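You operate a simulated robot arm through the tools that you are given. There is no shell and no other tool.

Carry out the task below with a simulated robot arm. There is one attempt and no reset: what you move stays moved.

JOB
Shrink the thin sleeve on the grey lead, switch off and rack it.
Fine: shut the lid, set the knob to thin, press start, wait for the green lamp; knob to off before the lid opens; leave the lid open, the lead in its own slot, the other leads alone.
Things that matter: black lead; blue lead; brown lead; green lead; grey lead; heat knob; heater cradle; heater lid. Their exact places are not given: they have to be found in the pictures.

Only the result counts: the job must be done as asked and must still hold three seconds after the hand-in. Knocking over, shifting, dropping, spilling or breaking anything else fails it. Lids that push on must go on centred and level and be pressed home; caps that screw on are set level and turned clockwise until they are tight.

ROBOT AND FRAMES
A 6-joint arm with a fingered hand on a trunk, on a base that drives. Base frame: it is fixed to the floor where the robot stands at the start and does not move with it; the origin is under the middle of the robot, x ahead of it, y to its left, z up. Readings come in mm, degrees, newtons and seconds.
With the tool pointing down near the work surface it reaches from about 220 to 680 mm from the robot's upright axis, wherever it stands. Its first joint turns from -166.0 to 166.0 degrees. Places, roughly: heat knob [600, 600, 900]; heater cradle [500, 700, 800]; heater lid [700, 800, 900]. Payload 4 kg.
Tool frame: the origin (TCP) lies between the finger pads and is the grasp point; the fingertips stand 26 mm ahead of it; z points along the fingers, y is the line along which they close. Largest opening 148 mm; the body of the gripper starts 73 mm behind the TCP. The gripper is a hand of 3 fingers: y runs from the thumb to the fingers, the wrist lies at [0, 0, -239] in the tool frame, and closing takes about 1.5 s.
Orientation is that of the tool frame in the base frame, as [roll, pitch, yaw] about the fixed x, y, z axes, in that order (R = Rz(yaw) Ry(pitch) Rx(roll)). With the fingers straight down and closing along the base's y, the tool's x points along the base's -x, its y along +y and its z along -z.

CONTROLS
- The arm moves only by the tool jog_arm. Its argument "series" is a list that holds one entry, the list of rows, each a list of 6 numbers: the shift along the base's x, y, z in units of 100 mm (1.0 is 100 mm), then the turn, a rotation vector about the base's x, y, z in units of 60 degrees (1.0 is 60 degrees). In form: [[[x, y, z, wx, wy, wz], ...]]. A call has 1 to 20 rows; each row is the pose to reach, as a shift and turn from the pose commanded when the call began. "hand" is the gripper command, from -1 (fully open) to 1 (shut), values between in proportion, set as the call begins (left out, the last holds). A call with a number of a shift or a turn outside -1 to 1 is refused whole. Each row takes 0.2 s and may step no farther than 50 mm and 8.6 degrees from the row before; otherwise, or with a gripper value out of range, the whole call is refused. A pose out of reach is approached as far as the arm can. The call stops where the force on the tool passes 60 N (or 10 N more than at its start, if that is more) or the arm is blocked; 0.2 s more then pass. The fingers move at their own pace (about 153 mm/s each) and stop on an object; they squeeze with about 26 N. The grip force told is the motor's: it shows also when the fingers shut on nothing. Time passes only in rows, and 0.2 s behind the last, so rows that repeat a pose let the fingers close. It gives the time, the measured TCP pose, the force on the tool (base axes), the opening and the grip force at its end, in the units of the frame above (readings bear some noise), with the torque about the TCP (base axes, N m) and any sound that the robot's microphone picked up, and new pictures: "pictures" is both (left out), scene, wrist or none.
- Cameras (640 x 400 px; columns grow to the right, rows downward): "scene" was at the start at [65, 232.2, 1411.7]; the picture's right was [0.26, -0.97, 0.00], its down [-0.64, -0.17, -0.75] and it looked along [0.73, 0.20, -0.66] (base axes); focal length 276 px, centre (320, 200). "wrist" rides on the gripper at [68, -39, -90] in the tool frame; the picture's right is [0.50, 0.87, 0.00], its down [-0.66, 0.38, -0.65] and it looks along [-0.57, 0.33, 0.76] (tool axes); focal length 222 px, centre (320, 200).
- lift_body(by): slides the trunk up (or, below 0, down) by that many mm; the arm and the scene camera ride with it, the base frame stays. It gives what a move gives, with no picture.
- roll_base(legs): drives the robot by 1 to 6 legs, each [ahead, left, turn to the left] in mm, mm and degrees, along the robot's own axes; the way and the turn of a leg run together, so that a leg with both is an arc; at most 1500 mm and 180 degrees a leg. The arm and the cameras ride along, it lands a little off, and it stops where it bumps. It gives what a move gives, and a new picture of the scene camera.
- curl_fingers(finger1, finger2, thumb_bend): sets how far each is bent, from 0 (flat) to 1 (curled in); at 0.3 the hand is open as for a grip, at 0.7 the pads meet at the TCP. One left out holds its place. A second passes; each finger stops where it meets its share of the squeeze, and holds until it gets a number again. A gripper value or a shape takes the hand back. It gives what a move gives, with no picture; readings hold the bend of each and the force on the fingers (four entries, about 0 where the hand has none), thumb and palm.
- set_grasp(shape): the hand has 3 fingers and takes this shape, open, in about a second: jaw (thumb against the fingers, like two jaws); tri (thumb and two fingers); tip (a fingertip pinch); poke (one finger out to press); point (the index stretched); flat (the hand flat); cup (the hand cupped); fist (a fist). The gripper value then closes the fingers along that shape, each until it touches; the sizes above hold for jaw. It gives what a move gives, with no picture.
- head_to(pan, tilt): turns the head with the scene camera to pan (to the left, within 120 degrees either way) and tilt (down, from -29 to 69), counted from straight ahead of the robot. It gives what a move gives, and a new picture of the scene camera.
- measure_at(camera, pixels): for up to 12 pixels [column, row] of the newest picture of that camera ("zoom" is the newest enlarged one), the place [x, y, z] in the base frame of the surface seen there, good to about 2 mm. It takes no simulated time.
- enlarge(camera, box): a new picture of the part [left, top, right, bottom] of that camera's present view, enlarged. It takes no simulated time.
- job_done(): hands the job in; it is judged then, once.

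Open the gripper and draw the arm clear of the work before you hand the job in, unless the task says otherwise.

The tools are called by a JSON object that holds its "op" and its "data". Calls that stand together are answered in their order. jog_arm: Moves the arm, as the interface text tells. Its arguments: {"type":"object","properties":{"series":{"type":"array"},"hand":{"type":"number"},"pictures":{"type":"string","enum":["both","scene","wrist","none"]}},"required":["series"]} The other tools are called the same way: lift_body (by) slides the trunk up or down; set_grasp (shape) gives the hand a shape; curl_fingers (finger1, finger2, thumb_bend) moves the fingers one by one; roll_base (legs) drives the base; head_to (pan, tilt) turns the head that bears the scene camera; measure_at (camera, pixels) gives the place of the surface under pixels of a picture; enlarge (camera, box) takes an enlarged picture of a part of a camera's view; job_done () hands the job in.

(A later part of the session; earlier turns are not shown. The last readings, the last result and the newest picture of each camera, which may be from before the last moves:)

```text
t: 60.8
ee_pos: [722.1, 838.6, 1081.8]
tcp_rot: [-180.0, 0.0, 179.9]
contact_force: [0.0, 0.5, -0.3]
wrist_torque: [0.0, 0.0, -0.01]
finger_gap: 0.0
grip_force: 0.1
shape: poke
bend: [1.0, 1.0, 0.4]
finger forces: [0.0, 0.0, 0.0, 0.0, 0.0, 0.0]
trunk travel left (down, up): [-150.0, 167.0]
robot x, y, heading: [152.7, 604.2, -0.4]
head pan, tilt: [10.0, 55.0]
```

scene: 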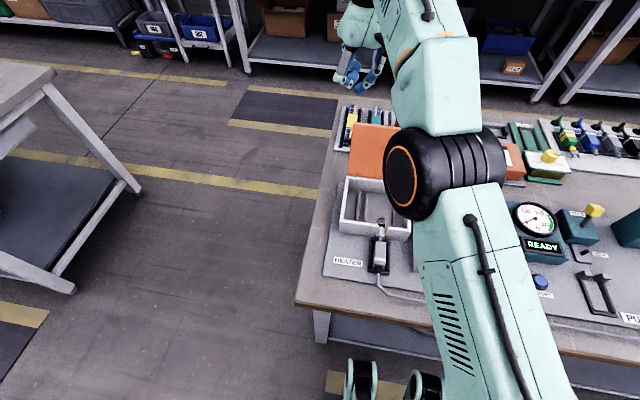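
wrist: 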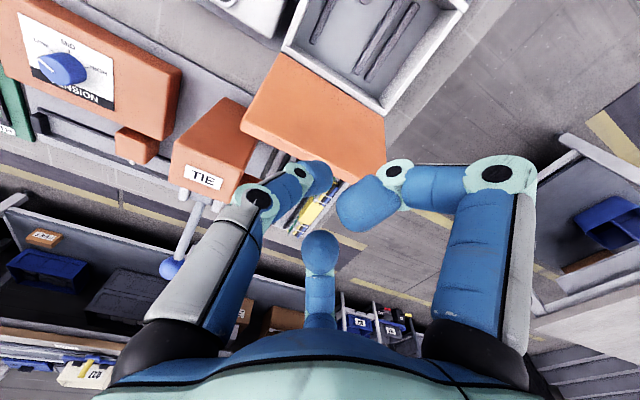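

TCP now at (722,839,1082). I jog −80 mm in y to the lid's middle.

{"op": "jog_arm", "data": {"series": [[[0, -0.4, 0, 0, 0, 0], [0, -0.8, 0, 0, 0, 0], [0, -0.8, 0, 0, 0, 0]]], "pictures": "wrist"}}

```text
t: 61.6
ee_pos: [743.0, 761.3, 1084.9]
tcp_rot: [180.0, 0.0, 179.9]
contact_force: [0.4, 0.2, -0.2]
wrist_torque: [-0.02, -0.05, -0.02]
finger_gap: 0.0
grip_force: 0.0
shape: poke
bend: [1.0, 1.0, 0.4]
finger forces: [0.1, 0.0, 0.0, 0.0, 0.0, 0.0]
out of reach, approached as far as the arm can: row 1, 2, 3
trunk travel left (down, up): [-150.0, 167.0]
robot x, y, heading: [154.7, 605.1, -0.4]
head pan, tilt: [10.0, 55.0]
```

wrist: 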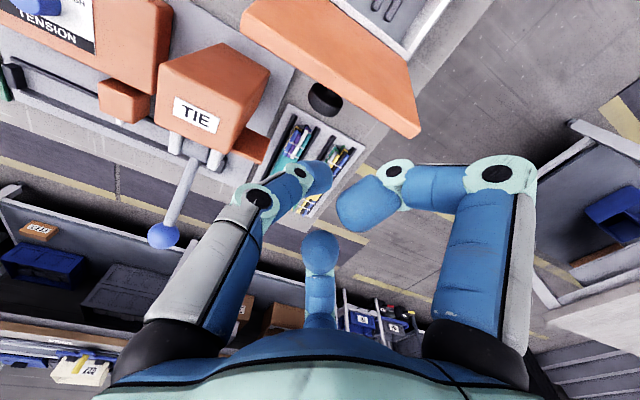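

There's a dark knob on the lid's back (its outside) at (325,98) – a handle. I zoom and measure it.

{"op": "enlarge", "data": {"camera": "wrist", "box": [230, 0, 430, 160]}}

{"op": "measure_at", "data": {"camera": "wrist", "pixels": [[322, 98], [335, 100], [312, 90], [325, 112], [328, 85], [340, 95], [415, 110], [245, 15], [420, 130], [350, 60], [300, 60], [410, 70]]}}

```text
2.50 times, centred on (330, 80) of wrist
```

zoom: 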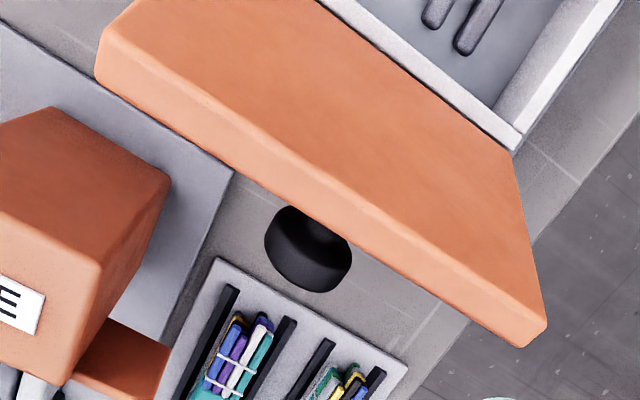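

```text
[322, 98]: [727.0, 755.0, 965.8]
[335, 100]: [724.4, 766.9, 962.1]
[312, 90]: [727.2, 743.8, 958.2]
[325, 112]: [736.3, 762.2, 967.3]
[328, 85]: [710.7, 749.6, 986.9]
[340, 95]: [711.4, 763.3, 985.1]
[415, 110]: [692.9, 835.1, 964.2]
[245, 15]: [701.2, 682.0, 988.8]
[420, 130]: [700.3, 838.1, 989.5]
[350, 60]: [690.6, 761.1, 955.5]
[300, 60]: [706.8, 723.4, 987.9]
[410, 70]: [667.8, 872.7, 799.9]
```

The lid has a handle knob on its outside near (733,757,963); useful later for opening. Now I bring the poke digit down behind the lid, beside the knob at y≈792.

{"op": "jog_arm", "data": {"series": [[[-0.2, 0.1, -0.2, 0, 0, 0], [-0.4, 0.19, -0.5, 0, 0, 0], [-0.4, 0.19, -0.7, 0, 0, 0], [-0.4, 0.19, -0.7, 0, 0, 0]]], "pictures": "both"}}

```text
t: 62.6
ee_pos: [738.5, 786.7, 1071.8]
tcp_rot: [-179.7, -0.9, 179.9]
contact_force: [0.4, -0.9, -0.5]
wrist_torque: [-0.01, 0.01, -0.01]
finger_gap: 0.0
grip_force: 0.2
shape: poke
bend: [1.0, 1.0, 0.4]
finger forces: [0.0, 0.1, 0.0, 0.0, 0.1, 0.0]
out of reach, approached as far as the arm can: row 1, 2, 3, 4
trunk travel left (down, up): [-150.0, 167.0]
robot x, y, heading: [153.2, 601.9, 0.1]
head pan, tilt: [10.0, 55.0]
```

scene: 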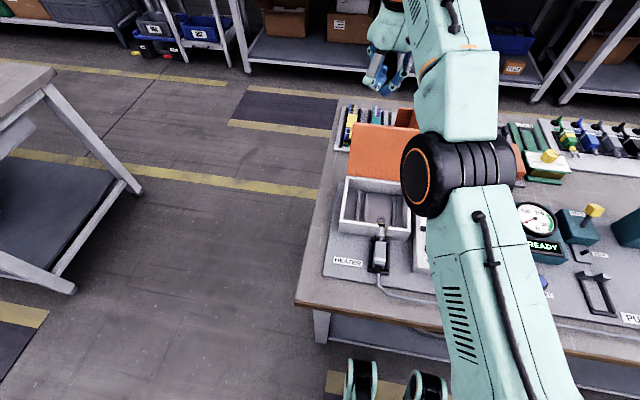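
wrist: 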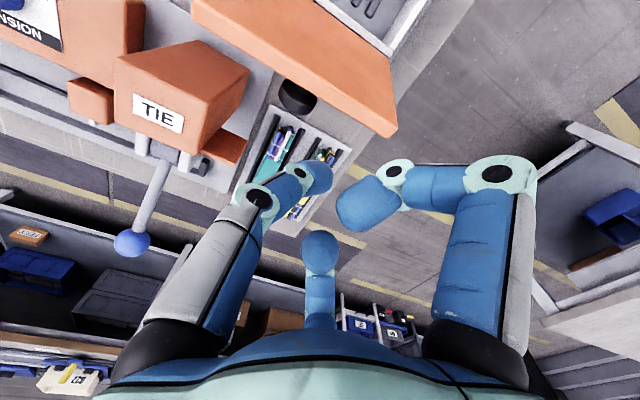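

Reach shrinks with height; raising the trunk extends reach at this height. I lift the trunk 120 mm and then lower the hand.

{"op": "lift_body", "data": {"by": 120}}

{"op": "jog_arm", "data": {"series": [[[0, 0, -0.3, 0, 0, 0], [0, 0, -0.6, 0, 0, 0], [0, 0, -0.9, 0, 0, 0], [0, 0, -0.9, 0, 0, 0]]], "pictures": "wrist"}}

```text
t: 64.1
ee_pos: [744.8, 787.3, 1227.8]
tcp_rot: [-179.8, 2.5, 179.9]
contact_force: [0.0, -0.4, -0.8]
wrist_torque: [0.0, -0.02, 0.01]
finger_gap: 0.0
grip_force: 0.1
shape: poke
bend: [1.0, 1.0, 0.4]
finger forces: [0.0, 0.0, 0.1, 0.0, 0.0, 0.1]
trunk travel left (down, up): [-270.0, 47.0]
robot x, y, heading: [155.0, 606.4, -0.0]
head pan, tilt: [10.0, 55.0]
```

```text
t: 65.1
ee_pos: [749.0, 792.0, 1193.1]
tcp_rot: [-178.8, -0.4, 179.8]
contact_force: [0.0, -0.6, 0.4]
wrist_torque: [0.0, -0.02, 0.01]
finger_gap: 0.2
grip_force: 0.1
shape: poke
bend: [1.0, 1.0, 0.4]
finger forces: [0.0, 0.1, 0.0, 0.1, 0.1, 0.1]
out of reach, approached as far as the arm can: row 1, 2, 3, 4
trunk travel left (down, up): [-270.0, 47.0]
robot x, y, heading: [154.6, 605.3, -0.3]
head pan, tilt: [10.0, 55.0]
```

wrist: 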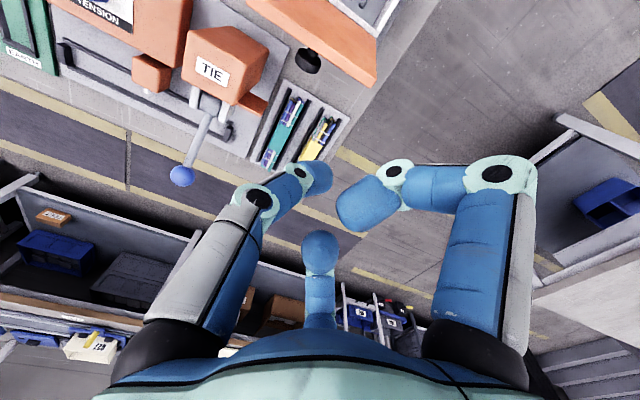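

Still approaching a limit pose; I keep lowering 100 mm so the commanded pose becomes reachable.

{"op": "jog_arm", "data": {"series": [[[0, 0, -0.3, 0, 0, 0], [0, 0, -0.6, 0, 0, 0], [0, 0, -0.9, 0, 0, 0], [0, 0, -1.0, 0, 0, 0], [0, 0, -1.0, 0, 0, 0]]], "pictures": "none"}}

```text
t: 66.3
ee_pos: [749.7, 796.1, 1156.9]
tcp_rot: [-178.0, -3.5, 179.7]
contact_force: [-0.8, -0.6, -1.2]
wrist_torque: [-0.02, 0.01, -0.03]
finger_gap: 0.0
grip_force: 0.1
shape: poke
bend: [1.0, 1.0, 0.4]
finger forces: [0.1, 0.0, 0.0, 0.0, 0.0, 0.1]
out of reach, approached as far as the arm can: row 1, 2, 3, 4, 5
trunk travel left (down, up): [-270.0, 47.0]
robot x, y, heading: [154.0, 604.6, 0.0]
head pan, tilt: [10.0, 55.0]
```

I check the arm's posture in the head camera.

{"op": "head_to", "data": {"pan": 0, "tilt": 35}}

```text
t: 67.1
ee_pos: [749.1, 797.0, 1156.4]
tcp_rot: [-177.9, -3.4, 179.7]
contact_force: [0.2, -0.1, 0.3]
wrist_torque: [-0.01, -0.04, -0.01]
finger_gap: 0.0
grip_force: 0.0
shape: poke
bend: [1.0, 1.0, 0.4]
finger forces: [0.0, 0.0, 0.1, 0.0, 0.0, 0.1]
trunk travel left (down, up): [-270.0, 47.0]
robot x, y, heading: [158.1, 608.7, -0.1]
head pan, tilt: [0.0, 35.0]
```

scene: 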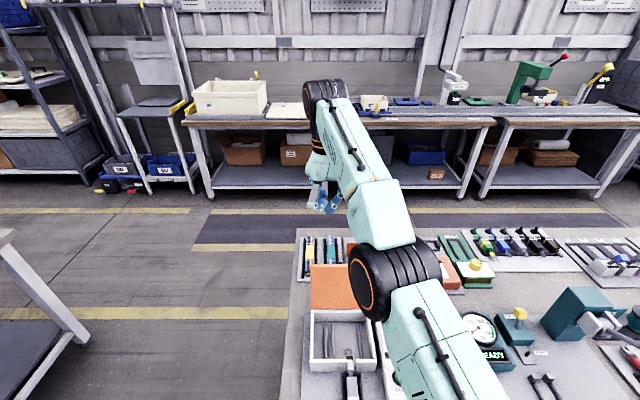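

The arm is nearly straight. I pull the commanded pose back 100 mm in x to get out of the stretched zone.

{"op": "jog_arm", "data": {"series": [[[-0.4, 0, 0, 0, 0, 0], [-0.8, 0, 0, 0, 0, 0], [-1.0, 0, 0, 0, 0, 0], [-1.0, 0, 0, 0, 0, 0], [-1.0, 0, 0, 0, 0, 0]]], "pictures": "none"}}

```text
t: 68.3
ee_pos: [741.3, 823.7, 1157.2]
tcp_rot: [-177.9, -3.5, 179.6]
contact_force: [-0.5, 0.3, 0.4]
wrist_torque: [0.0, 0.03, -0.03]
finger_gap: 0.0
grip_force: 0.0
shape: poke
bend: [1.0, 1.0, 0.4]
finger forces: [0.0, 0.0, 0.1, 0.0, 0.0, 0.0]
out of reach, approached as far as the arm can: row 1, 2, 3, 4, 5
trunk travel left (down, up): [-270.0, 47.0]
robot x, y, heading: [150.8, 603.1, 0.0]
head pan, tilt: [0.0, 35.0]
```

The commanded point is still beyond reach; I retract another 100 mm in x and 40 mm in y.

{"op": "jog_arm", "data": {"series": [[[-0.4, -0.2, 0, 0, 0, 0], [-0.8, -0.4, 0, 0, 0, 0], [-1.0, -0.4, 0, 0, 0, 0], [-1.0, -0.4, 0, 0, 0, 0], [-1.0, -0.4, 0, 0, 0, 0]]], "pictures": "none"}}

```text
t: 69.5
ee_pos: [742.4, 819.4, 1162.8]
tcp_rot: [-177.9, -3.4, 179.7]
contact_force: [-0.1, -0.5, -0.1]
wrist_torque: [0.01, 0.04, -0.03]
finger_gap: 0.1
grip_force: 0.1
shape: poke
bend: [1.0, 1.0, 0.4]
finger forces: [0.0, 0.1, 0.0, 0.0, 0.0, 0.0]
out of reach, approached as far as the arm can: row 1, 2, 3, 4, 5
trunk travel left (down, up): [-270.0, 47.0]
robot x, y, heading: [155.5, 607.1, 0.2]
head pan, tilt: [0.0, 35.0]
```

The solver seems stuck at the straight-arm singularity; I give it several rows with the pose lowered 60 mm to let it settle.

{"op": "jog_arm", "data": {"series": [[[0, 0, -0.2, 0, 0, 0], [0, 0, -0.4, 0, 0, 0], [0, 0, -0.6, 0, 0, 0], [0, 0, -0.6, 0, 0, 0], [0, 0, -0.6, 0, 0, 0], [0, 0, -0.6, 0, 0, 0], [0, 0, -0.6, 0, 0, 0], [0, 0, -0.6, 0, 0, 0]]], "pictures": "none"}}

```text
t: 71.3
ee_pos: [743.1, 816.5, 1137.0]
tcp_rot: [-177.3, -5.2, 179.7]
contact_force: [-0.5, 0.2, -0.1]
wrist_torque: [0.0, 0.02, 0.02]
finger_gap: 0.2
grip_force: 0.1
shape: poke
bend: [1.0, 1.0, 0.4]
finger forces: [0.1, 0.0, 0.1, 0.0, 0.0, 0.0]
out of reach, approached as far as the arm can: row 1, 2, 3, 4, 5, 6, 7, 8
trunk travel left (down, up): [-270.0, 47.0]
robot x, y, heading: [154.7, 607.7, -0.1]
head pan, tilt: [0.0, 35.0]
```

The tool tilts inward, so the elbow isn't bending (singular). I try a kick in the other direction: command up 100 mm with inward motion.

{"op": "jog_arm", "data": {"series": [[[-0.3, 0, 0.4, 0, 0, 0], [-0.6, 0, 0.8, 0, 0, 0], [-0.8, 0, 1.0, 0, 0, 0], [-1.0, 0, 1.0, 0, 0, 0], [-1.0, 0, 1.0, 0, 0, 0]]], "pictures": "none"}}

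```text
t: 72.5
ee_pos: [643.9, 817.8, 1238.4]
tcp_rot: [-177.9, -3.6, 179.7]
contact_force: [1.2, 0.0, 0.1]
wrist_torque: [-0.03, 0.0, 0.0]
finger_gap: 0.3
grip_force: 0.1
shape: poke
bend: [1.0, 1.0, 0.4]
finger forces: [0.0, 0.1, 0.0, 0.0, 0.1, 0.1]
trunk travel left (down, up): [-270.0, 47.0]
robot x, y, heading: [153.1, 605.9, -0.1]
head pan, tilt: [0.0, 35.0]
```

The arm is free again (TCP (644,818,1238), slightly tilted). I straighten the tool and come down diagonally to stay inside reach.

{"op": "jog_arm", "data": {"series": [[[0.05, -0.02, -0.2, 0.015, -0.03, 0.002], [0.1, -0.05, -0.5, 0.035, -0.06, 0.005], [0.2, -0.1, -0.8, 0.035, -0.06, 0.005], [0.3, -0.1, -0.95, 0.035, -0.06, 0.005], [0.3, -0.1, -0.95, 0.035, -0.06, 0.005]]], "pictures": "none"}}

{"op": "jog_arm", "data": {"series": [[[0.2, -0.05, -0.3, 0, 0, 0], [0.4, -0.1, -0.6, 0, 0, 0], [0.58, -0.16, -0.9, 0, 0, 0], [0.58, -0.16, -0.9, 0, 0, 0]]], "pictures": "both"}}

```text
t: 73.7
ee_pos: [674.9, 806.1, 1143.7]
tcp_rot: [-180.0, 0.1, -180.0]
contact_force: [-1.1, 0.0, 0.3]
wrist_torque: [-0.01, 0.02, -0.01]
finger_gap: 0.2
grip_force: 0.0
shape: poke
bend: [1.0, 1.0, 0.4]
finger forces: [0.0, 0.0, 0.0, 0.1, 0.0, 0.1]
trunk travel left (down, up): [-270.0, 47.0]
robot x, y, heading: [158.1, 602.7, -0.4]
head pan, tilt: [0.0, 35.0]
```

```text
t: 74.7
ee_pos: [730.1, 789.9, 1052.2]
tcp_rot: [180.0, 0.0, -179.9]
contact_force: [-0.1, 0.6, -0.3]
wrist_torque: [-0.01, 0.01, 0.03]
finger_gap: 0.1
grip_force: 0.0
shape: poke
bend: [1.0, 1.0, 0.4]
finger forces: [0.1, 0.0, 0.0, 0.1, 0.0, 0.0]
trunk travel left (down, up): [-270.0, 47.0]
robot x, y, heading: [152.4, 607.2, -0.2]
head pan, tilt: [0.0, 35.0]
```

scene: 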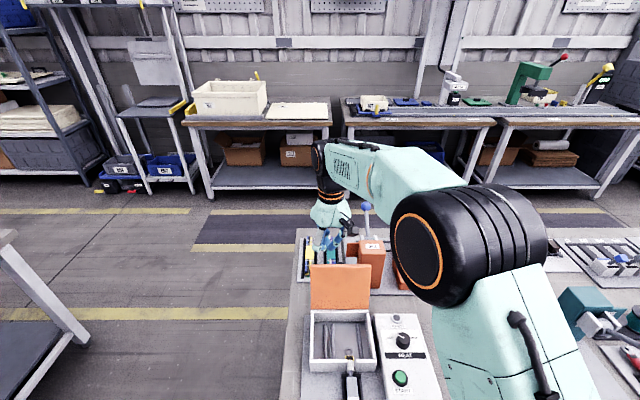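
wrist: 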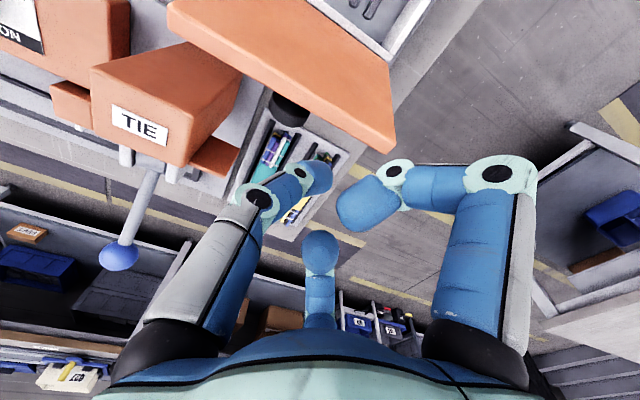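

I measure the curled fingers' lowest and outermost points to check clearance with the lid before going down.

{"op": "measure_at", "data": {"camera": "wrist", "pixels": [[320, 175], [325, 165], [495, 175], [480, 165], [440, 170], [400, 168], [365, 205], [355, 215], [385, 190], [320, 240], [320, 265], [470, 200]]}}

```text
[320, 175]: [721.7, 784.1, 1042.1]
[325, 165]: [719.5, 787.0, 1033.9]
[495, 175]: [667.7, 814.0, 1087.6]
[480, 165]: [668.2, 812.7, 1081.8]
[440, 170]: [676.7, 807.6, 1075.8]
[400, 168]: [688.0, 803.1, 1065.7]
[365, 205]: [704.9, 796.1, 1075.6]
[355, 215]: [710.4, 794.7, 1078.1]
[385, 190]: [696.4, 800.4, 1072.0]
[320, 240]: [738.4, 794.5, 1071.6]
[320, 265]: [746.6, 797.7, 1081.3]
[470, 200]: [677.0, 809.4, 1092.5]
```

Curled finger 1 stays above z≈TCP−2, so with TCP z≈1000 the thumb tip hooks ~12 mm below the lid's top edge (985) without other contact. I lower to 1000.

{"op": "jog_arm", "data": {"series": [[[0, 0, -0.2, 0, 0, 0], [0, 0, -0.4, 0, 0, 0], [0, 0, -0.52, 0, 0, 0], [0, 0, -0.52, 0, 0, 0]]], "pictures": "both"}}

{"op": "enlarge", "data": {"camera": "scene", "box": [280, 170, 420, 290]}}

```text
t: 75.7
ee_pos: [733.2, 790.8, 999.1]
tcp_rot: [180.0, 0.0, -179.9]
contact_force: [-0.4, 0.3, -0.5]
wrist_torque: [-0.01, -0.03, -0.03]
finger_gap: 0.1
grip_force: 0.0
shape: poke
bend: [1.0, 1.0, 0.4]
finger forces: [0.1, 0.1, 0.0, 0.0, 0.0, 0.1]
trunk travel left (down, up): [-270.0, 47.0]
robot x, y, heading: [154.8, 605.0, -0.3]
head pan, tilt: [0.0, 35.0]
```

scene: 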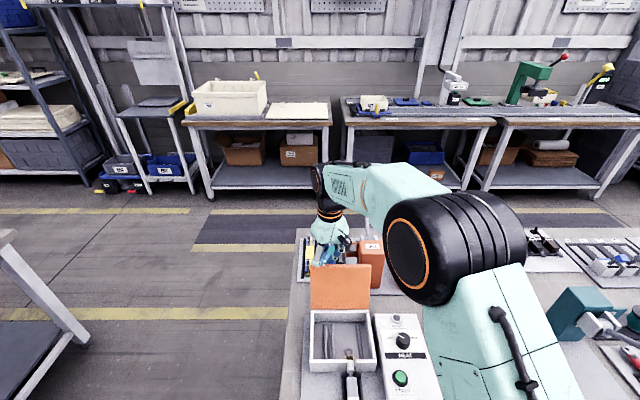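
wrist: 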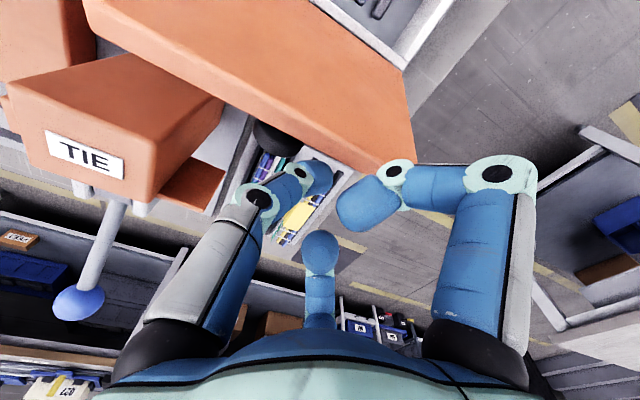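

```text
3.33 times, centred on (350, 230) of scene
```

zoom: 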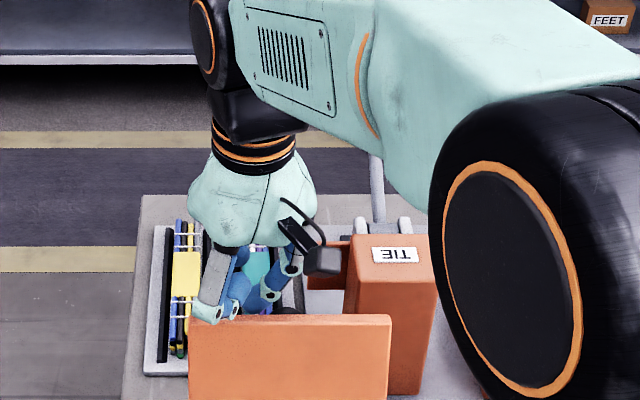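

No contact. I now pull the hand toward −x by 60 mm in steps, moving the lid.

{"op": "jog_arm", "data": {"series": [[[-0.1, 0, 0, 0, 0, 0], [-0.2, 0, 0, 0, 0, 0], [-0.3, 0, 0, 0, 0, 0], [-0.4, 0, 0.02, 0, 0, 0], [-0.5, 0, 0.04, 0, 0, 0], [-0.6, 0, 0.04, 0, 0, 0]]], "pictures": "both"}}

{"op": "enlarge", "data": {"camera": "scene", "box": [280, 190, 420, 310]}}

```text
t: 77.1
ee_pos: [671.3, 790.6, 1004.9]
tcp_rot: [-179.9, 0.0, -179.9]
contact_force: [-0.2, -0.7, -1.0]
wrist_torque: [-0.01, 0.0, 0.02]
finger_gap: 0.0
grip_force: 0.1
shape: poke
bend: [1.0, 1.0, 0.4]
finger forces: [0.0, 0.0, 0.0, 0.1, 0.1, 0.0]
trunk travel left (down, up): [-270.0, 47.0]
robot x, y, heading: [152.6, 608.2, -0.1]
head pan, tilt: [0.0, 35.0]
```

scene: 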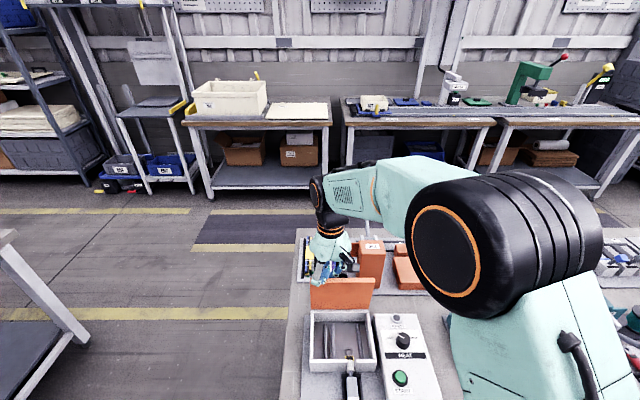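
wrist: 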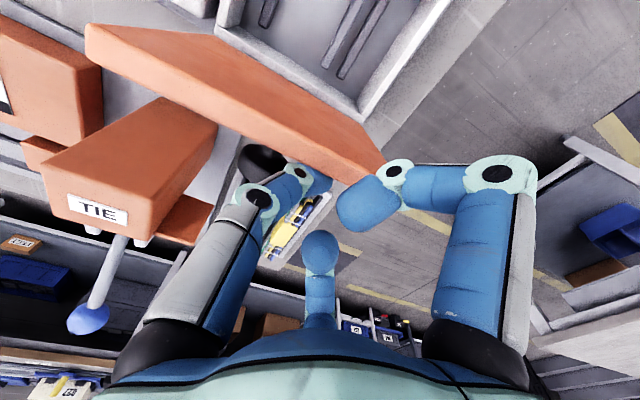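

```text
3.33 times, centred on (350, 250) of scene
```

zoom: 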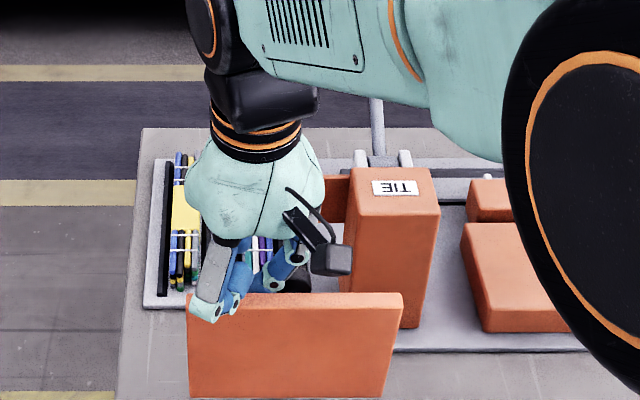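

The lid follows and now stands about vertical with negligible force. I continue pulling and lowering along the arc.

{"op": "jog_arm", "data": {"series": [[[-0.1, 0, -0.01, 0, 0, 0], [-0.2, 0, -0.03, 0, 0, 0], [-0.3, 0, -0.06, 0, 0, 0], [-0.4, 0, -0.1, 0, 0, 0], [-0.5, 0, -0.15, 0, 0, 0], [-0.6, 0, -0.2, 0, 0, 0], [-0.6, 0, -0.2, 0, 0, 0]]], "pictures": "both"}}

{"op": "enlarge", "data": {"camera": "scene", "box": [280, 190, 420, 310]}}

```text
t: 78.7
ee_pos: [612.4, 791.1, 986.3]
tcp_rot: [-179.9, 0.1, -179.9]
contact_force: [0.4, 0.7, 0.1]
wrist_torque: [-0.01, -0.02, -0.01]
finger_gap: 0.0
grip_force: 0.0
shape: poke
bend: [1.0, 1.0, 0.4]
finger forces: [0.0, 0.0, 0.0, 0.0, 0.1, 0.0]
trunk travel left (down, up): [-270.0, 47.0]
robot x, y, heading: [155.7, 604.0, -0.4]
head pan, tilt: [0.0, 35.0]
```

scene: 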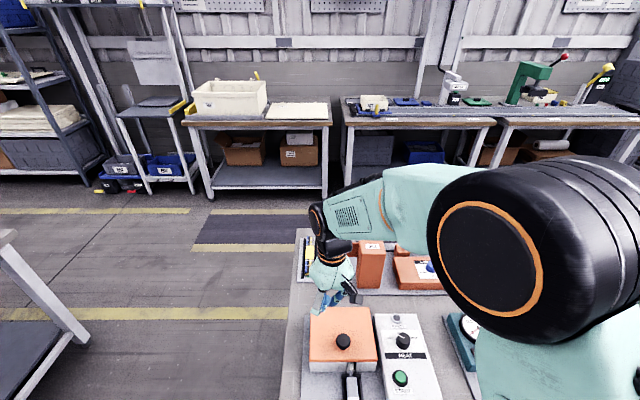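
wrist: 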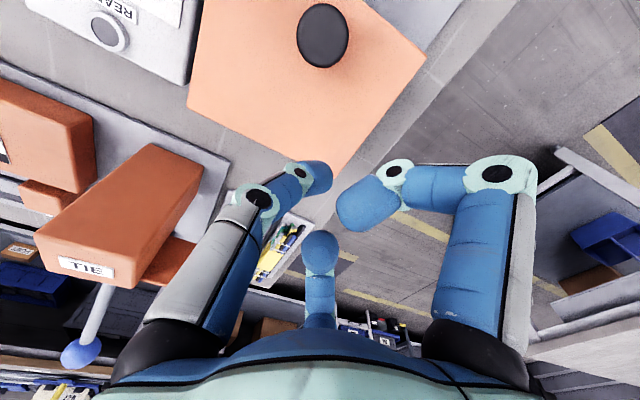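

```text
3.33 times, centred on (350, 250) of scene
```

zoom: 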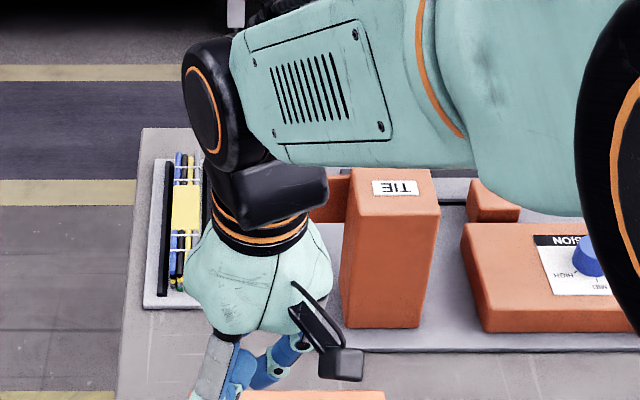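

The lid has closed, with its knob on top. I zoom to measure whether it is level, and check the knob and front.

{"op": "enlarge", "data": {"camera": "scene", "box": [290, 290, 450, 400]}}

{"op": "measure_at", "data": {"camera": "scene", "pixels": [[315, 312], [368, 312], [312, 360], [374, 360], [343, 340], [343, 347], [325, 340], [360, 330], [312, 368], [374, 368], [350, 368], [343, 333]]}}

```text
3.64 times, centred on (370, 345) of scene
```

zoom: 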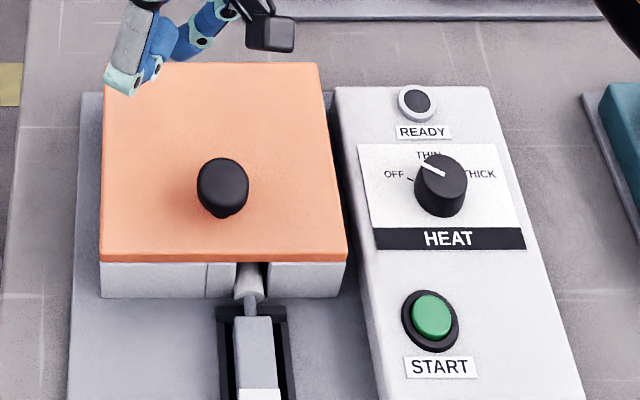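

```text
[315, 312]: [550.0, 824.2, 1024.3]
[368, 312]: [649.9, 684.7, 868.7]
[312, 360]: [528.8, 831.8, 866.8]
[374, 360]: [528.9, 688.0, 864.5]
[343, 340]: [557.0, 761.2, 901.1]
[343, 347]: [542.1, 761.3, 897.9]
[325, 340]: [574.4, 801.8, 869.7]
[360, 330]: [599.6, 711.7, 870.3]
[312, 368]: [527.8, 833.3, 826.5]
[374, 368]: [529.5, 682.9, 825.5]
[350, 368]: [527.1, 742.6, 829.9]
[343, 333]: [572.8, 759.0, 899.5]
```

Lid is closed and level (top z≈870); its knob is centred ≈(557,760), top 901. Now I measure the heat knob precisely from this view.

{"op": "measure_at", "data": {"camera": "zoom", "pixels": [[442, 172], [425, 164], [430, 166], [418, 172], [465, 172], [441, 156], [441, 188], [441, 205], [410, 180], [428, 154], [470, 175], [432, 318]]}}

```text
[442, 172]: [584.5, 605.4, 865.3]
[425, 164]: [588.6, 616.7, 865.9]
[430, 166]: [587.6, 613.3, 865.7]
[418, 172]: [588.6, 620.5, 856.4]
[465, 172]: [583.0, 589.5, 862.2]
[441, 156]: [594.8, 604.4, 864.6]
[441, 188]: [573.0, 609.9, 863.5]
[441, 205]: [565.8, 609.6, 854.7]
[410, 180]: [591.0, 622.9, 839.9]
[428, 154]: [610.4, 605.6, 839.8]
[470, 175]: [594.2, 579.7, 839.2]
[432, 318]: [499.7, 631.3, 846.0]
```

Heat knob: centre ≈(579.5,605), radius 15.5, z 840–865, pointer ≈ +53…57° (OFF). I switch to jaw and move above the knob.

{"op": "set_grasp", "data": {"shape": "jaw"}}

{"op": "jog_arm", "data": {"series": [[[0, -0.3, 0, 0, 0, 0], [-0.1, -0.6, 0, 0, 0, 0], [-0.2, -0.9, 0, 0, 0, 0], [-0.33, -1.0, 0, 0, 0, 0], [-0.33, -1.0, 0, 0, 0, 0]]], "hand": 0.25, "pictures": "none"}}

{"op": "jog_arm", "data": {"series": [[[0, -0.3, 0, 0, 0, 0], [0, -0.6, -0.1, 0, 0, 0], [0, -0.86, -0.3, 0, 0, 0], [0, -0.86, -0.5, 0, 0, 0], [0, -0.86, -0.5, 0, 0, 0]]], "pictures": "both"}}

```text
t: 79.6
ee_pos: [612.8, 789.7, 985.4]
tcp_rot: [-180.0, 0.1, -179.9]
contact_force: [-0.3, 0.0, -0.1]
wrist_torque: [-0.01, -0.02, -0.02]
finger_gap: 147.8
grip_force: 0.1
shape: jaw
bend: [0.3, 0.3, 0.3]
finger forces: [0.0, 0.0, 0.0, 0.0, 0.1, 0.0]
trunk travel left (down, up): [-270.0, 47.0]
robot x, y, heading: [153.6, 605.4, -0.0]
head pan, tilt: [0.0, 35.0]
```

```text
t: 80.8
ee_pos: [579.2, 691.2, 984.4]
tcp_rot: [-180.0, 0.1, -179.8]
contact_force: [0.2, 0.2, 0.6]
wrist_torque: [-0.04, 0.02, -0.01]
finger_gap: 55.5
grip_force: 0.1
shape: jaw
bend: [0.77, 0.77, 0.7]
finger forces: [0.0, 0.0, 0.0, 0.0, 0.1, 0.0]
trunk travel left (down, up): [-270.0, 47.0]
robot x, y, heading: [152.0, 609.9, -0.1]
head pan, tilt: [0.0, 35.0]
```

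```text
t: 82.0
ee_pos: [579.0, 602.5, 933.2]
tcp_rot: [180.0, 0.2, -179.8]
contact_force: [-0.4, 0.3, -0.4]
wrist_torque: [-0.01, -0.02, 0.01]
finger_gap: 55.5
grip_force: 0.1
shape: jaw
bend: [0.77, 0.77, 0.7]
finger forces: [0.1, 0.0, 0.0, 0.1, 0.0, 0.0]
trunk travel left (down, up): [-270.0, 47.0]
robot x, y, heading: [152.0, 604.6, -0.1]
head pan, tilt: [0.0, 35.0]
```

scene: 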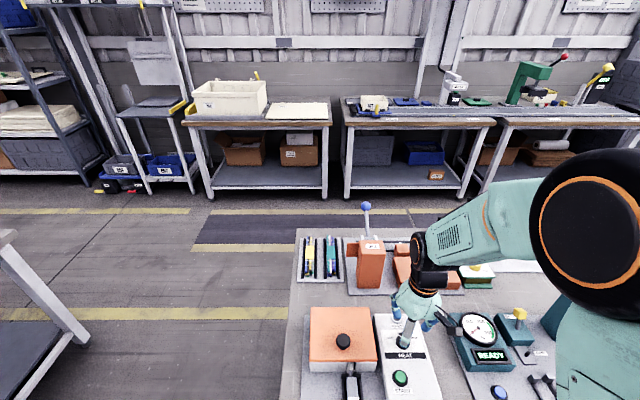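
wrist: 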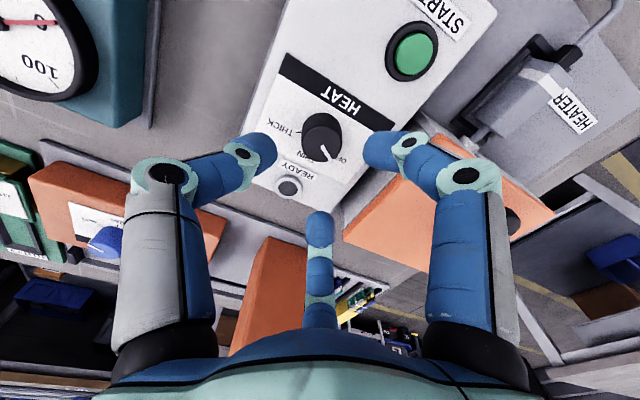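

Knob is nicely visible at (322,138). I zoom and re-measure its centre.

{"op": "enlarge", "data": {"camera": "wrist", "box": [260, 80, 390, 200]}}

```text
3.33 times, centred on (325, 140) of wrist
```

zoom: 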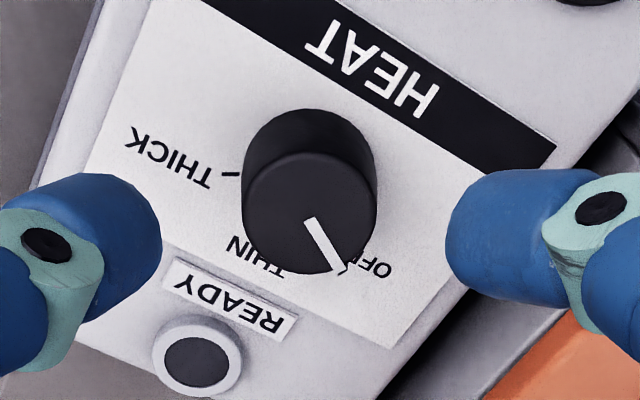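

{"op": "measure_at", "data": {"camera": "zoom", "pixels": [[250, 200], [370, 205], [310, 155], [310, 265], [312, 222], [335, 260], [305, 210], [228, 174], [260, 260], [375, 265], [345, 255], [268, 250]]}}

```text
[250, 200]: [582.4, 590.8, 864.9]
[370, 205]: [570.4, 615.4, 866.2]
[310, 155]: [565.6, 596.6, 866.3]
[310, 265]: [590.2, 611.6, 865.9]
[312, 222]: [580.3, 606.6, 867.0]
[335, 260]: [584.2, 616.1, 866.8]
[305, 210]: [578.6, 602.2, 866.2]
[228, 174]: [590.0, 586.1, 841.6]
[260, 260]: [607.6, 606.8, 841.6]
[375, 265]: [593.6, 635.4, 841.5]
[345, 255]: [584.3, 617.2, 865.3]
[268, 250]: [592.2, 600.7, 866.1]
```

Knob centre ≈(579,604.3), r≈14; ticks at about ±60° and 0°. I descend around it to TCP z≈871.

{"op": "jog_arm", "data": {"series": [[[0, 0.01, -0.2, 0, 0, 0], [0, 0.01, -0.4, 0, 0, 0], [0, 0.01, -0.55, 0, 0, 0], [0, 0.01, -0.62, 0, 0, 0], [0, 0.01, -0.62, 0, 0, 0]]], "pictures": "wrist"}}

{"op": "enlarge", "data": {"camera": "wrist", "box": [220, 80, 420, 240]}}

```text
t: 83.2
ee_pos: [578.9, 605.9, 872.1]
tcp_rot: [180.0, 0.1, -179.9]
contact_force: [-0.2, -0.8, -1.1]
wrist_torque: [0.02, 0.02, -0.02]
finger_gap: 55.8
grip_force: 0.1
shape: jaw
bend: [0.77, 0.77, 0.7]
finger forces: [0.0, 0.0, 0.0, 0.0, 0.0, 0.1]
trunk travel left (down, up): [-270.0, 47.0]
robot x, y, heading: [152.4, 607.6, 0.2]
head pan, tilt: [0.0, 35.0]
```

wrist: 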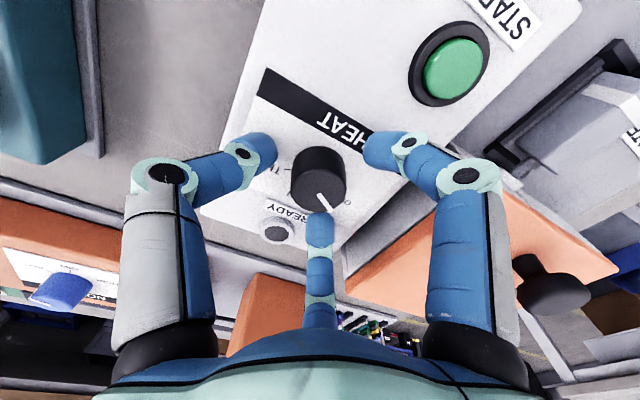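

```text
2.50 times, centred on (320, 160) of wrist
```

zoom: 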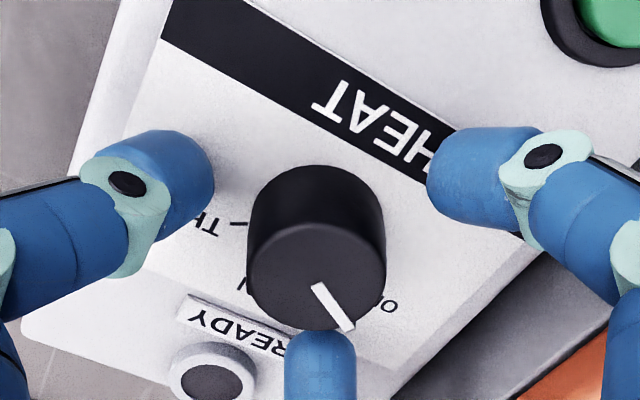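

The three digits surround the knob. I close the hand on it.

{"op": "jog_arm", "data": {"series": [[[0, 0, 0, 0, 0, 0], [0, 0, 0, 0, 0, 0], [0, 0, 0, 0, 0, 0], [0, 0, 0, 0, 0, 0], [0, 0, 0, 0, 0, 0], [0, 0, 0, 0, 0, 0]]], "hand": 1, "pictures": "wrist"}}

{"op": "enlarge", "data": {"camera": "wrist", "box": [220, 80, 420, 240]}}

```text
t: 84.6
ee_pos: [579.0, 605.8, 871.5]
tcp_rot: [180.0, 0.0, -179.9]
contact_force: [-0.6, -1.2, -5.8]
wrist_torque: [-0.05, 0.01, 0.02]
finger_gap: 27.1
grip_force: 26.0
shape: jaw
bend: [0.75, 0.75, 0.7]
finger forces: [22.3, 22.3, 0.0, 0.1, 23.7, 0.0]
trunk travel left (down, up): [-270.0, 47.0]
robot x, y, heading: [153.4, 608.4, 0.1]
head pan, tilt: [0.0, 35.0]
```

wrist: 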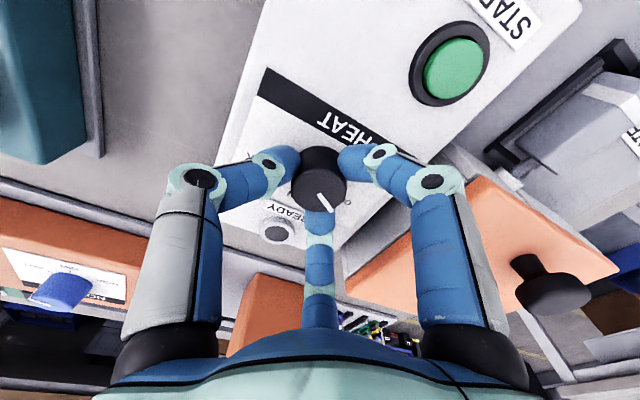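

```text
2.50 times, centred on (320, 160) of wrist
```

zoom: 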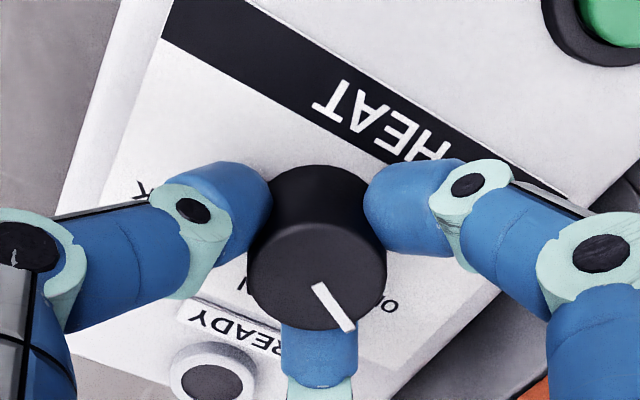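

Grip is even on all three digits (22 N each). I turn clockwise 55° first in ≤7.5° rows, then look.

{"op": "jog_arm", "data": {"series": [[[0, 0, 0, 0, 0, -0.12], [0, 0, 0, 0, 0, -0.24], [0, 0, 0, 0, 0, -0.36], [0, 0, 0, 0, 0, -0.48], [0, 0, 0, 0, 0, -0.6], [0, 0, 0, 0, 0, -0.72], [0, 0, 0, 0, 0, -0.84], [0, 0, 0, 0, 0, -0.92], [0, 0, 0, 0, 0, -0.92]]], "pictures": "wrist"}}

{"op": "enlarge", "data": {"camera": "wrist", "box": [220, 80, 420, 240]}}

```text
t: 86.6
ee_pos: [579.1, 606.2, 873.9]
tcp_rot: [-179.9, -0.1, 124.8]
contact_force: [-1.6, -3.1, -19.7]
wrist_torque: [-0.06, 0.03, -0.02]
finger_gap: 26.4
grip_force: 26.1
shape: jaw
bend: [0.75, 0.75, 0.7]
finger forces: [20.5, 21.5, 0.1, 0.0, 23.6, 0.0]
trunk travel left (down, up): [-270.0, 47.0]
robot x, y, heading: [155.5, 603.4, -0.2]
head pan, tilt: [0.0, 35.0]
```

wrist: 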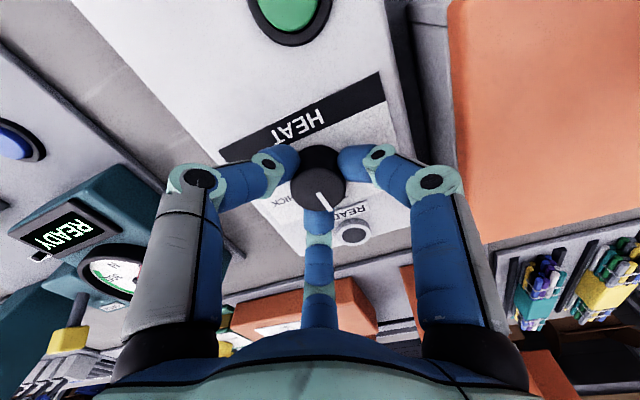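

```text
2.50 times, centred on (320, 160) of wrist
```

zoom: 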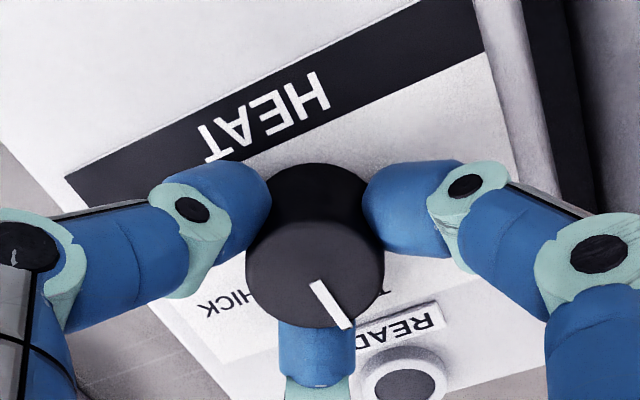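

The knob turned with the hand. I measure the pointer's direction now.

{"op": "measure_at", "data": {"camera": "zoom", "pixels": [[314, 284], [346, 325], [330, 304], [252, 255], [383, 255], [315, 225], [318, 325]]}}

```text
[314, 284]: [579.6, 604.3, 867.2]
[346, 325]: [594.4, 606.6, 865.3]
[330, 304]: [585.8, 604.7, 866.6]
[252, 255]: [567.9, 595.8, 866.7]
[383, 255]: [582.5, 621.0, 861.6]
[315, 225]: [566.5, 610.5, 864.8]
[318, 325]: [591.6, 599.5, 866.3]
```

Pointer is at about +5…9° from straight ahead; I turn another 6° clockwise.

{"op": "jog_arm", "data": {"series": [[[0, 0, 0, 0, 0, -0.05], [0, 0, 0, 0, 0, -0.1], [0, 0, 0, 0, 0, -0.1]]], "pictures": "wrist"}}

{"op": "enlarge", "data": {"camera": "wrist", "box": [270, 130, 370, 230]}}

```text
t: 87.4
ee_pos: [578.8, 607.1, 873.0]
tcp_rot: [-179.9, 0.0, 118.7]
contact_force: [-0.5, -5.2, -21.9]
wrist_torque: [-0.15, 0.01, -0.02]
finger_gap: 26.4
grip_force: 26.0
shape: jaw
bend: [0.75, 0.75, 0.7]
finger forces: [19.9, 22.2, 0.1, 0.0, 22.7, 0.0]
trunk travel left (down, up): [-270.0, 47.0]
robot x, y, heading: [157.7, 610.2, -0.2]
head pan, tilt: [0.0, 35.0]
```

wrist: 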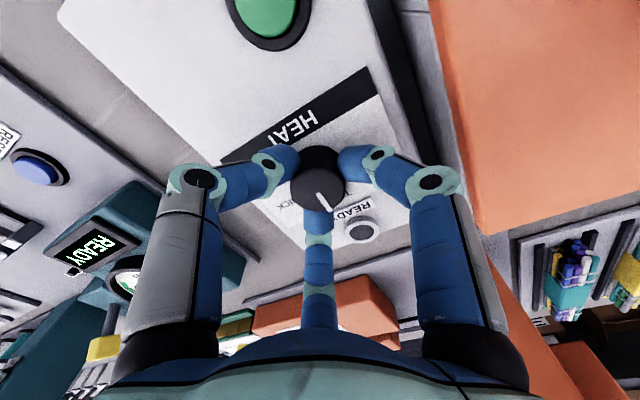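

```text
4.00 times, centred on (320, 180) of wrist
```

zoom: 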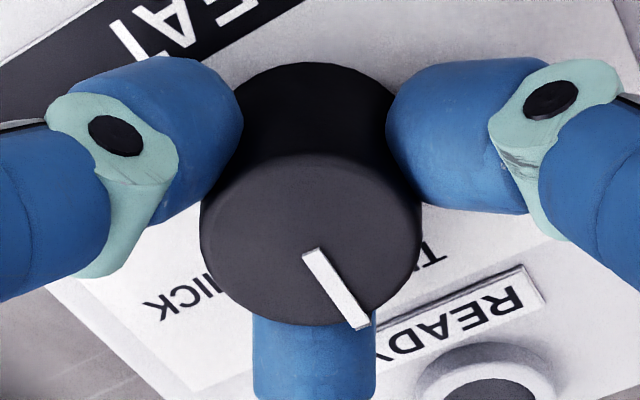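

{"op": "measure_at", "data": {"camera": "zoom", "pixels": [[310, 252], [362, 322], [335, 287], [312, 260], [350, 306], [210, 215], [415, 215], [310, 155], [300, 320]]}}

```text
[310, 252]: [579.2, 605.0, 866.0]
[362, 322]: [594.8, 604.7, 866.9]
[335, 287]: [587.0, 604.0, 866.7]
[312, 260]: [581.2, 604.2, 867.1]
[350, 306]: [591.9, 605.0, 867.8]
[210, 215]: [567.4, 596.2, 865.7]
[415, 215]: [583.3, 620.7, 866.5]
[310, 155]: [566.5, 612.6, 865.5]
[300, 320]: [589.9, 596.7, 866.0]
```

The pointer now points straight ahead (THIN). I open the fingers and lift away.

{"op": "jog_arm", "data": {"series": [[[0, 0, 0, 0, 0, 0], [0, 0, 0, 0, 0, 0], [0, 0, 0, 0, 0, 0], [0, 0, 0.1, 0, 0, 0], [0, 0, 0.3, 0, 0, 0], [0, 0, 0.6, 0, 0, 0], [0, 0, 0.6, 0, 0, 0]]], "hand": 0.25, "pictures": "wrist"}}

{"op": "enlarge", "data": {"camera": "wrist", "box": [230, 60, 400, 220]}}

```text
t: 89.0
ee_pos: [580.7, 604.9, 935.7]
tcp_rot: [-179.9, 0.0, 118.9]
contact_force: [-0.1, 1.1, -0.5]
wrist_torque: [0.0, 0.0, 0.02]
finger_gap: 55.1
grip_force: 0.0
shape: jaw
bend: [0.77, 0.77, 0.7]
finger forces: [0.0, 0.0, 0.0, 0.1, 0.0, 0.1]
trunk travel left (down, up): [-270.0, 47.0]
robot x, y, heading: [156.8, 609.1, -0.3]
head pan, tilt: [0.0, 35.0]
```

wrist: 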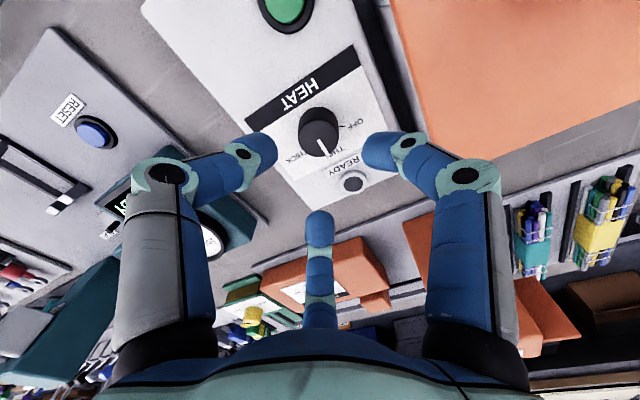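

```text
2.50 times, centred on (315, 140) of wrist
```

zoom: 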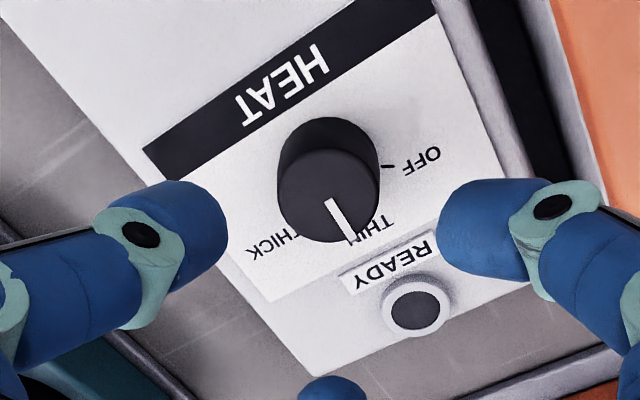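

I verify the pointer after release.

{"op": "measure_at", "data": {"camera": "zoom", "pixels": [[329, 201], [349, 237], [339, 219], [279, 195], [378, 185], [330, 155], [320, 240], [380, 165], [370, 222]]}}

```text
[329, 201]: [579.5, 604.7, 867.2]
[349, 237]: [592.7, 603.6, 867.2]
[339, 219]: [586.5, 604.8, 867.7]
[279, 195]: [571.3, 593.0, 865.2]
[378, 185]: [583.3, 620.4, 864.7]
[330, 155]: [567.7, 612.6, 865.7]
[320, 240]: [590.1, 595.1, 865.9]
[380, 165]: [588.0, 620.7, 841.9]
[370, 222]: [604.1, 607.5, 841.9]
```

Pointer at ≈−2°, i.e. THIN. Now poke shape and move above the START button at ≈(498,629).

{"op": "set_grasp", "data": {"shape": "poke"}}

{"op": "jog_arm", "data": {"series": [[[-0.3, 0.1, 0, 0, 0, 0], [-0.6, 0.2, 0, 0, 0, 0], [-0.82, 0.24, 0, 0, 0, 0], [-0.82, 0.24, 0, 0, 0, 0]]], "pictures": "both"}}

```text
t: 89.9
ee_pos: [582.2, 605.8, 935.3]
tcp_rot: [-180.0, 0.1, 118.8]
contact_force: [0.2, 0.2, -0.1]
wrist_torque: [0.0, 0.0, 0.02]
finger_gap: 0.2
grip_force: 0.1
shape: poke
bend: [1.0, 1.0, 0.4]
finger forces: [0.0, 0.0, 0.0, 0.0, 0.0, 0.1]
trunk travel left (down, up): [-270.0, 47.0]
robot x, y, heading: [153.5, 604.6, -0.1]
head pan, tilt: [0.0, 35.0]
```

```text
t: 90.9
ee_pos: [494.9, 629.2, 934.4]
tcp_rot: [-179.9, 0.1, 118.9]
contact_force: [-0.8, -0.3, 0.1]
wrist_torque: [-0.03, -0.03, 0.03]
finger_gap: 0.0
grip_force: 0.0
shape: poke
bend: [1.0, 1.0, 0.4]
finger forces: [0.1, 0.1, 0.0, 0.0, 0.0, 0.0]
trunk travel left (down, up): [-270.0, 47.0]
robot x, y, heading: [154.9, 607.8, -0.1]
head pan, tilt: [0.0, 35.0]
```

scene: 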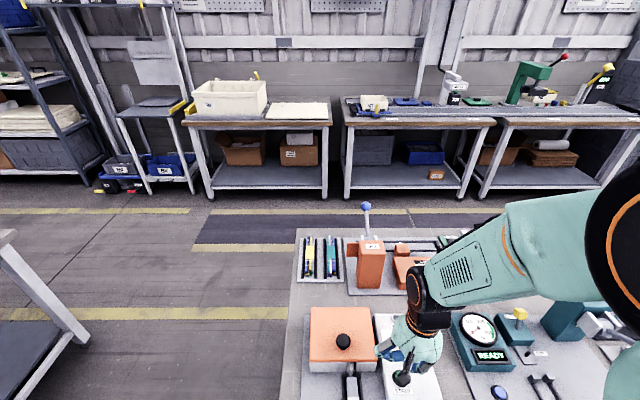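
wrist: 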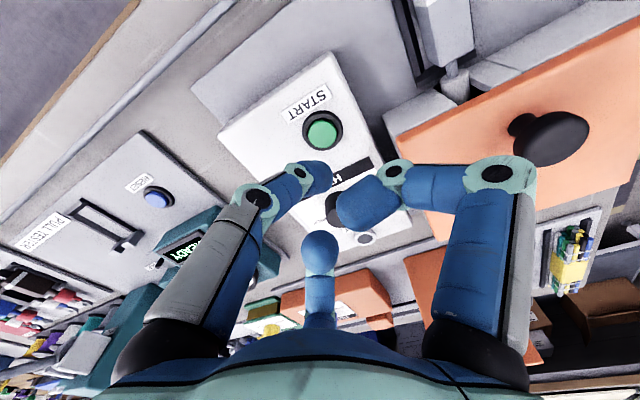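

START button at (322,130). I measure it and the thumb tip.

{"op": "enlarge", "data": {"camera": "wrist", "box": [260, 80, 390, 220]}}

{"op": "measure_at", "data": {"camera": "wrist", "pixels": [[322, 131], [313, 131], [332, 131], [322, 122], [322, 141], [322, 172], [328, 168], [318, 180], [340, 135]]}}

```text
2.86 times, centred on (325, 150) of wrist
```

zoom: 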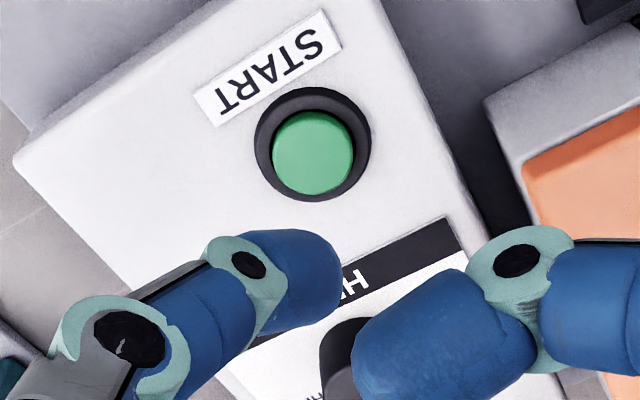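

```text
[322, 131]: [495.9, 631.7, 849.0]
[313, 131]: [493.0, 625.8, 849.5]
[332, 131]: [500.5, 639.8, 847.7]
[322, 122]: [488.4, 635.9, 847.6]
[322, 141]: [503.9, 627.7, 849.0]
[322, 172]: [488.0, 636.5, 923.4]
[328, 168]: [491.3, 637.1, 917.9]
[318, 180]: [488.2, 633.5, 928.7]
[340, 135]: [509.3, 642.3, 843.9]
```

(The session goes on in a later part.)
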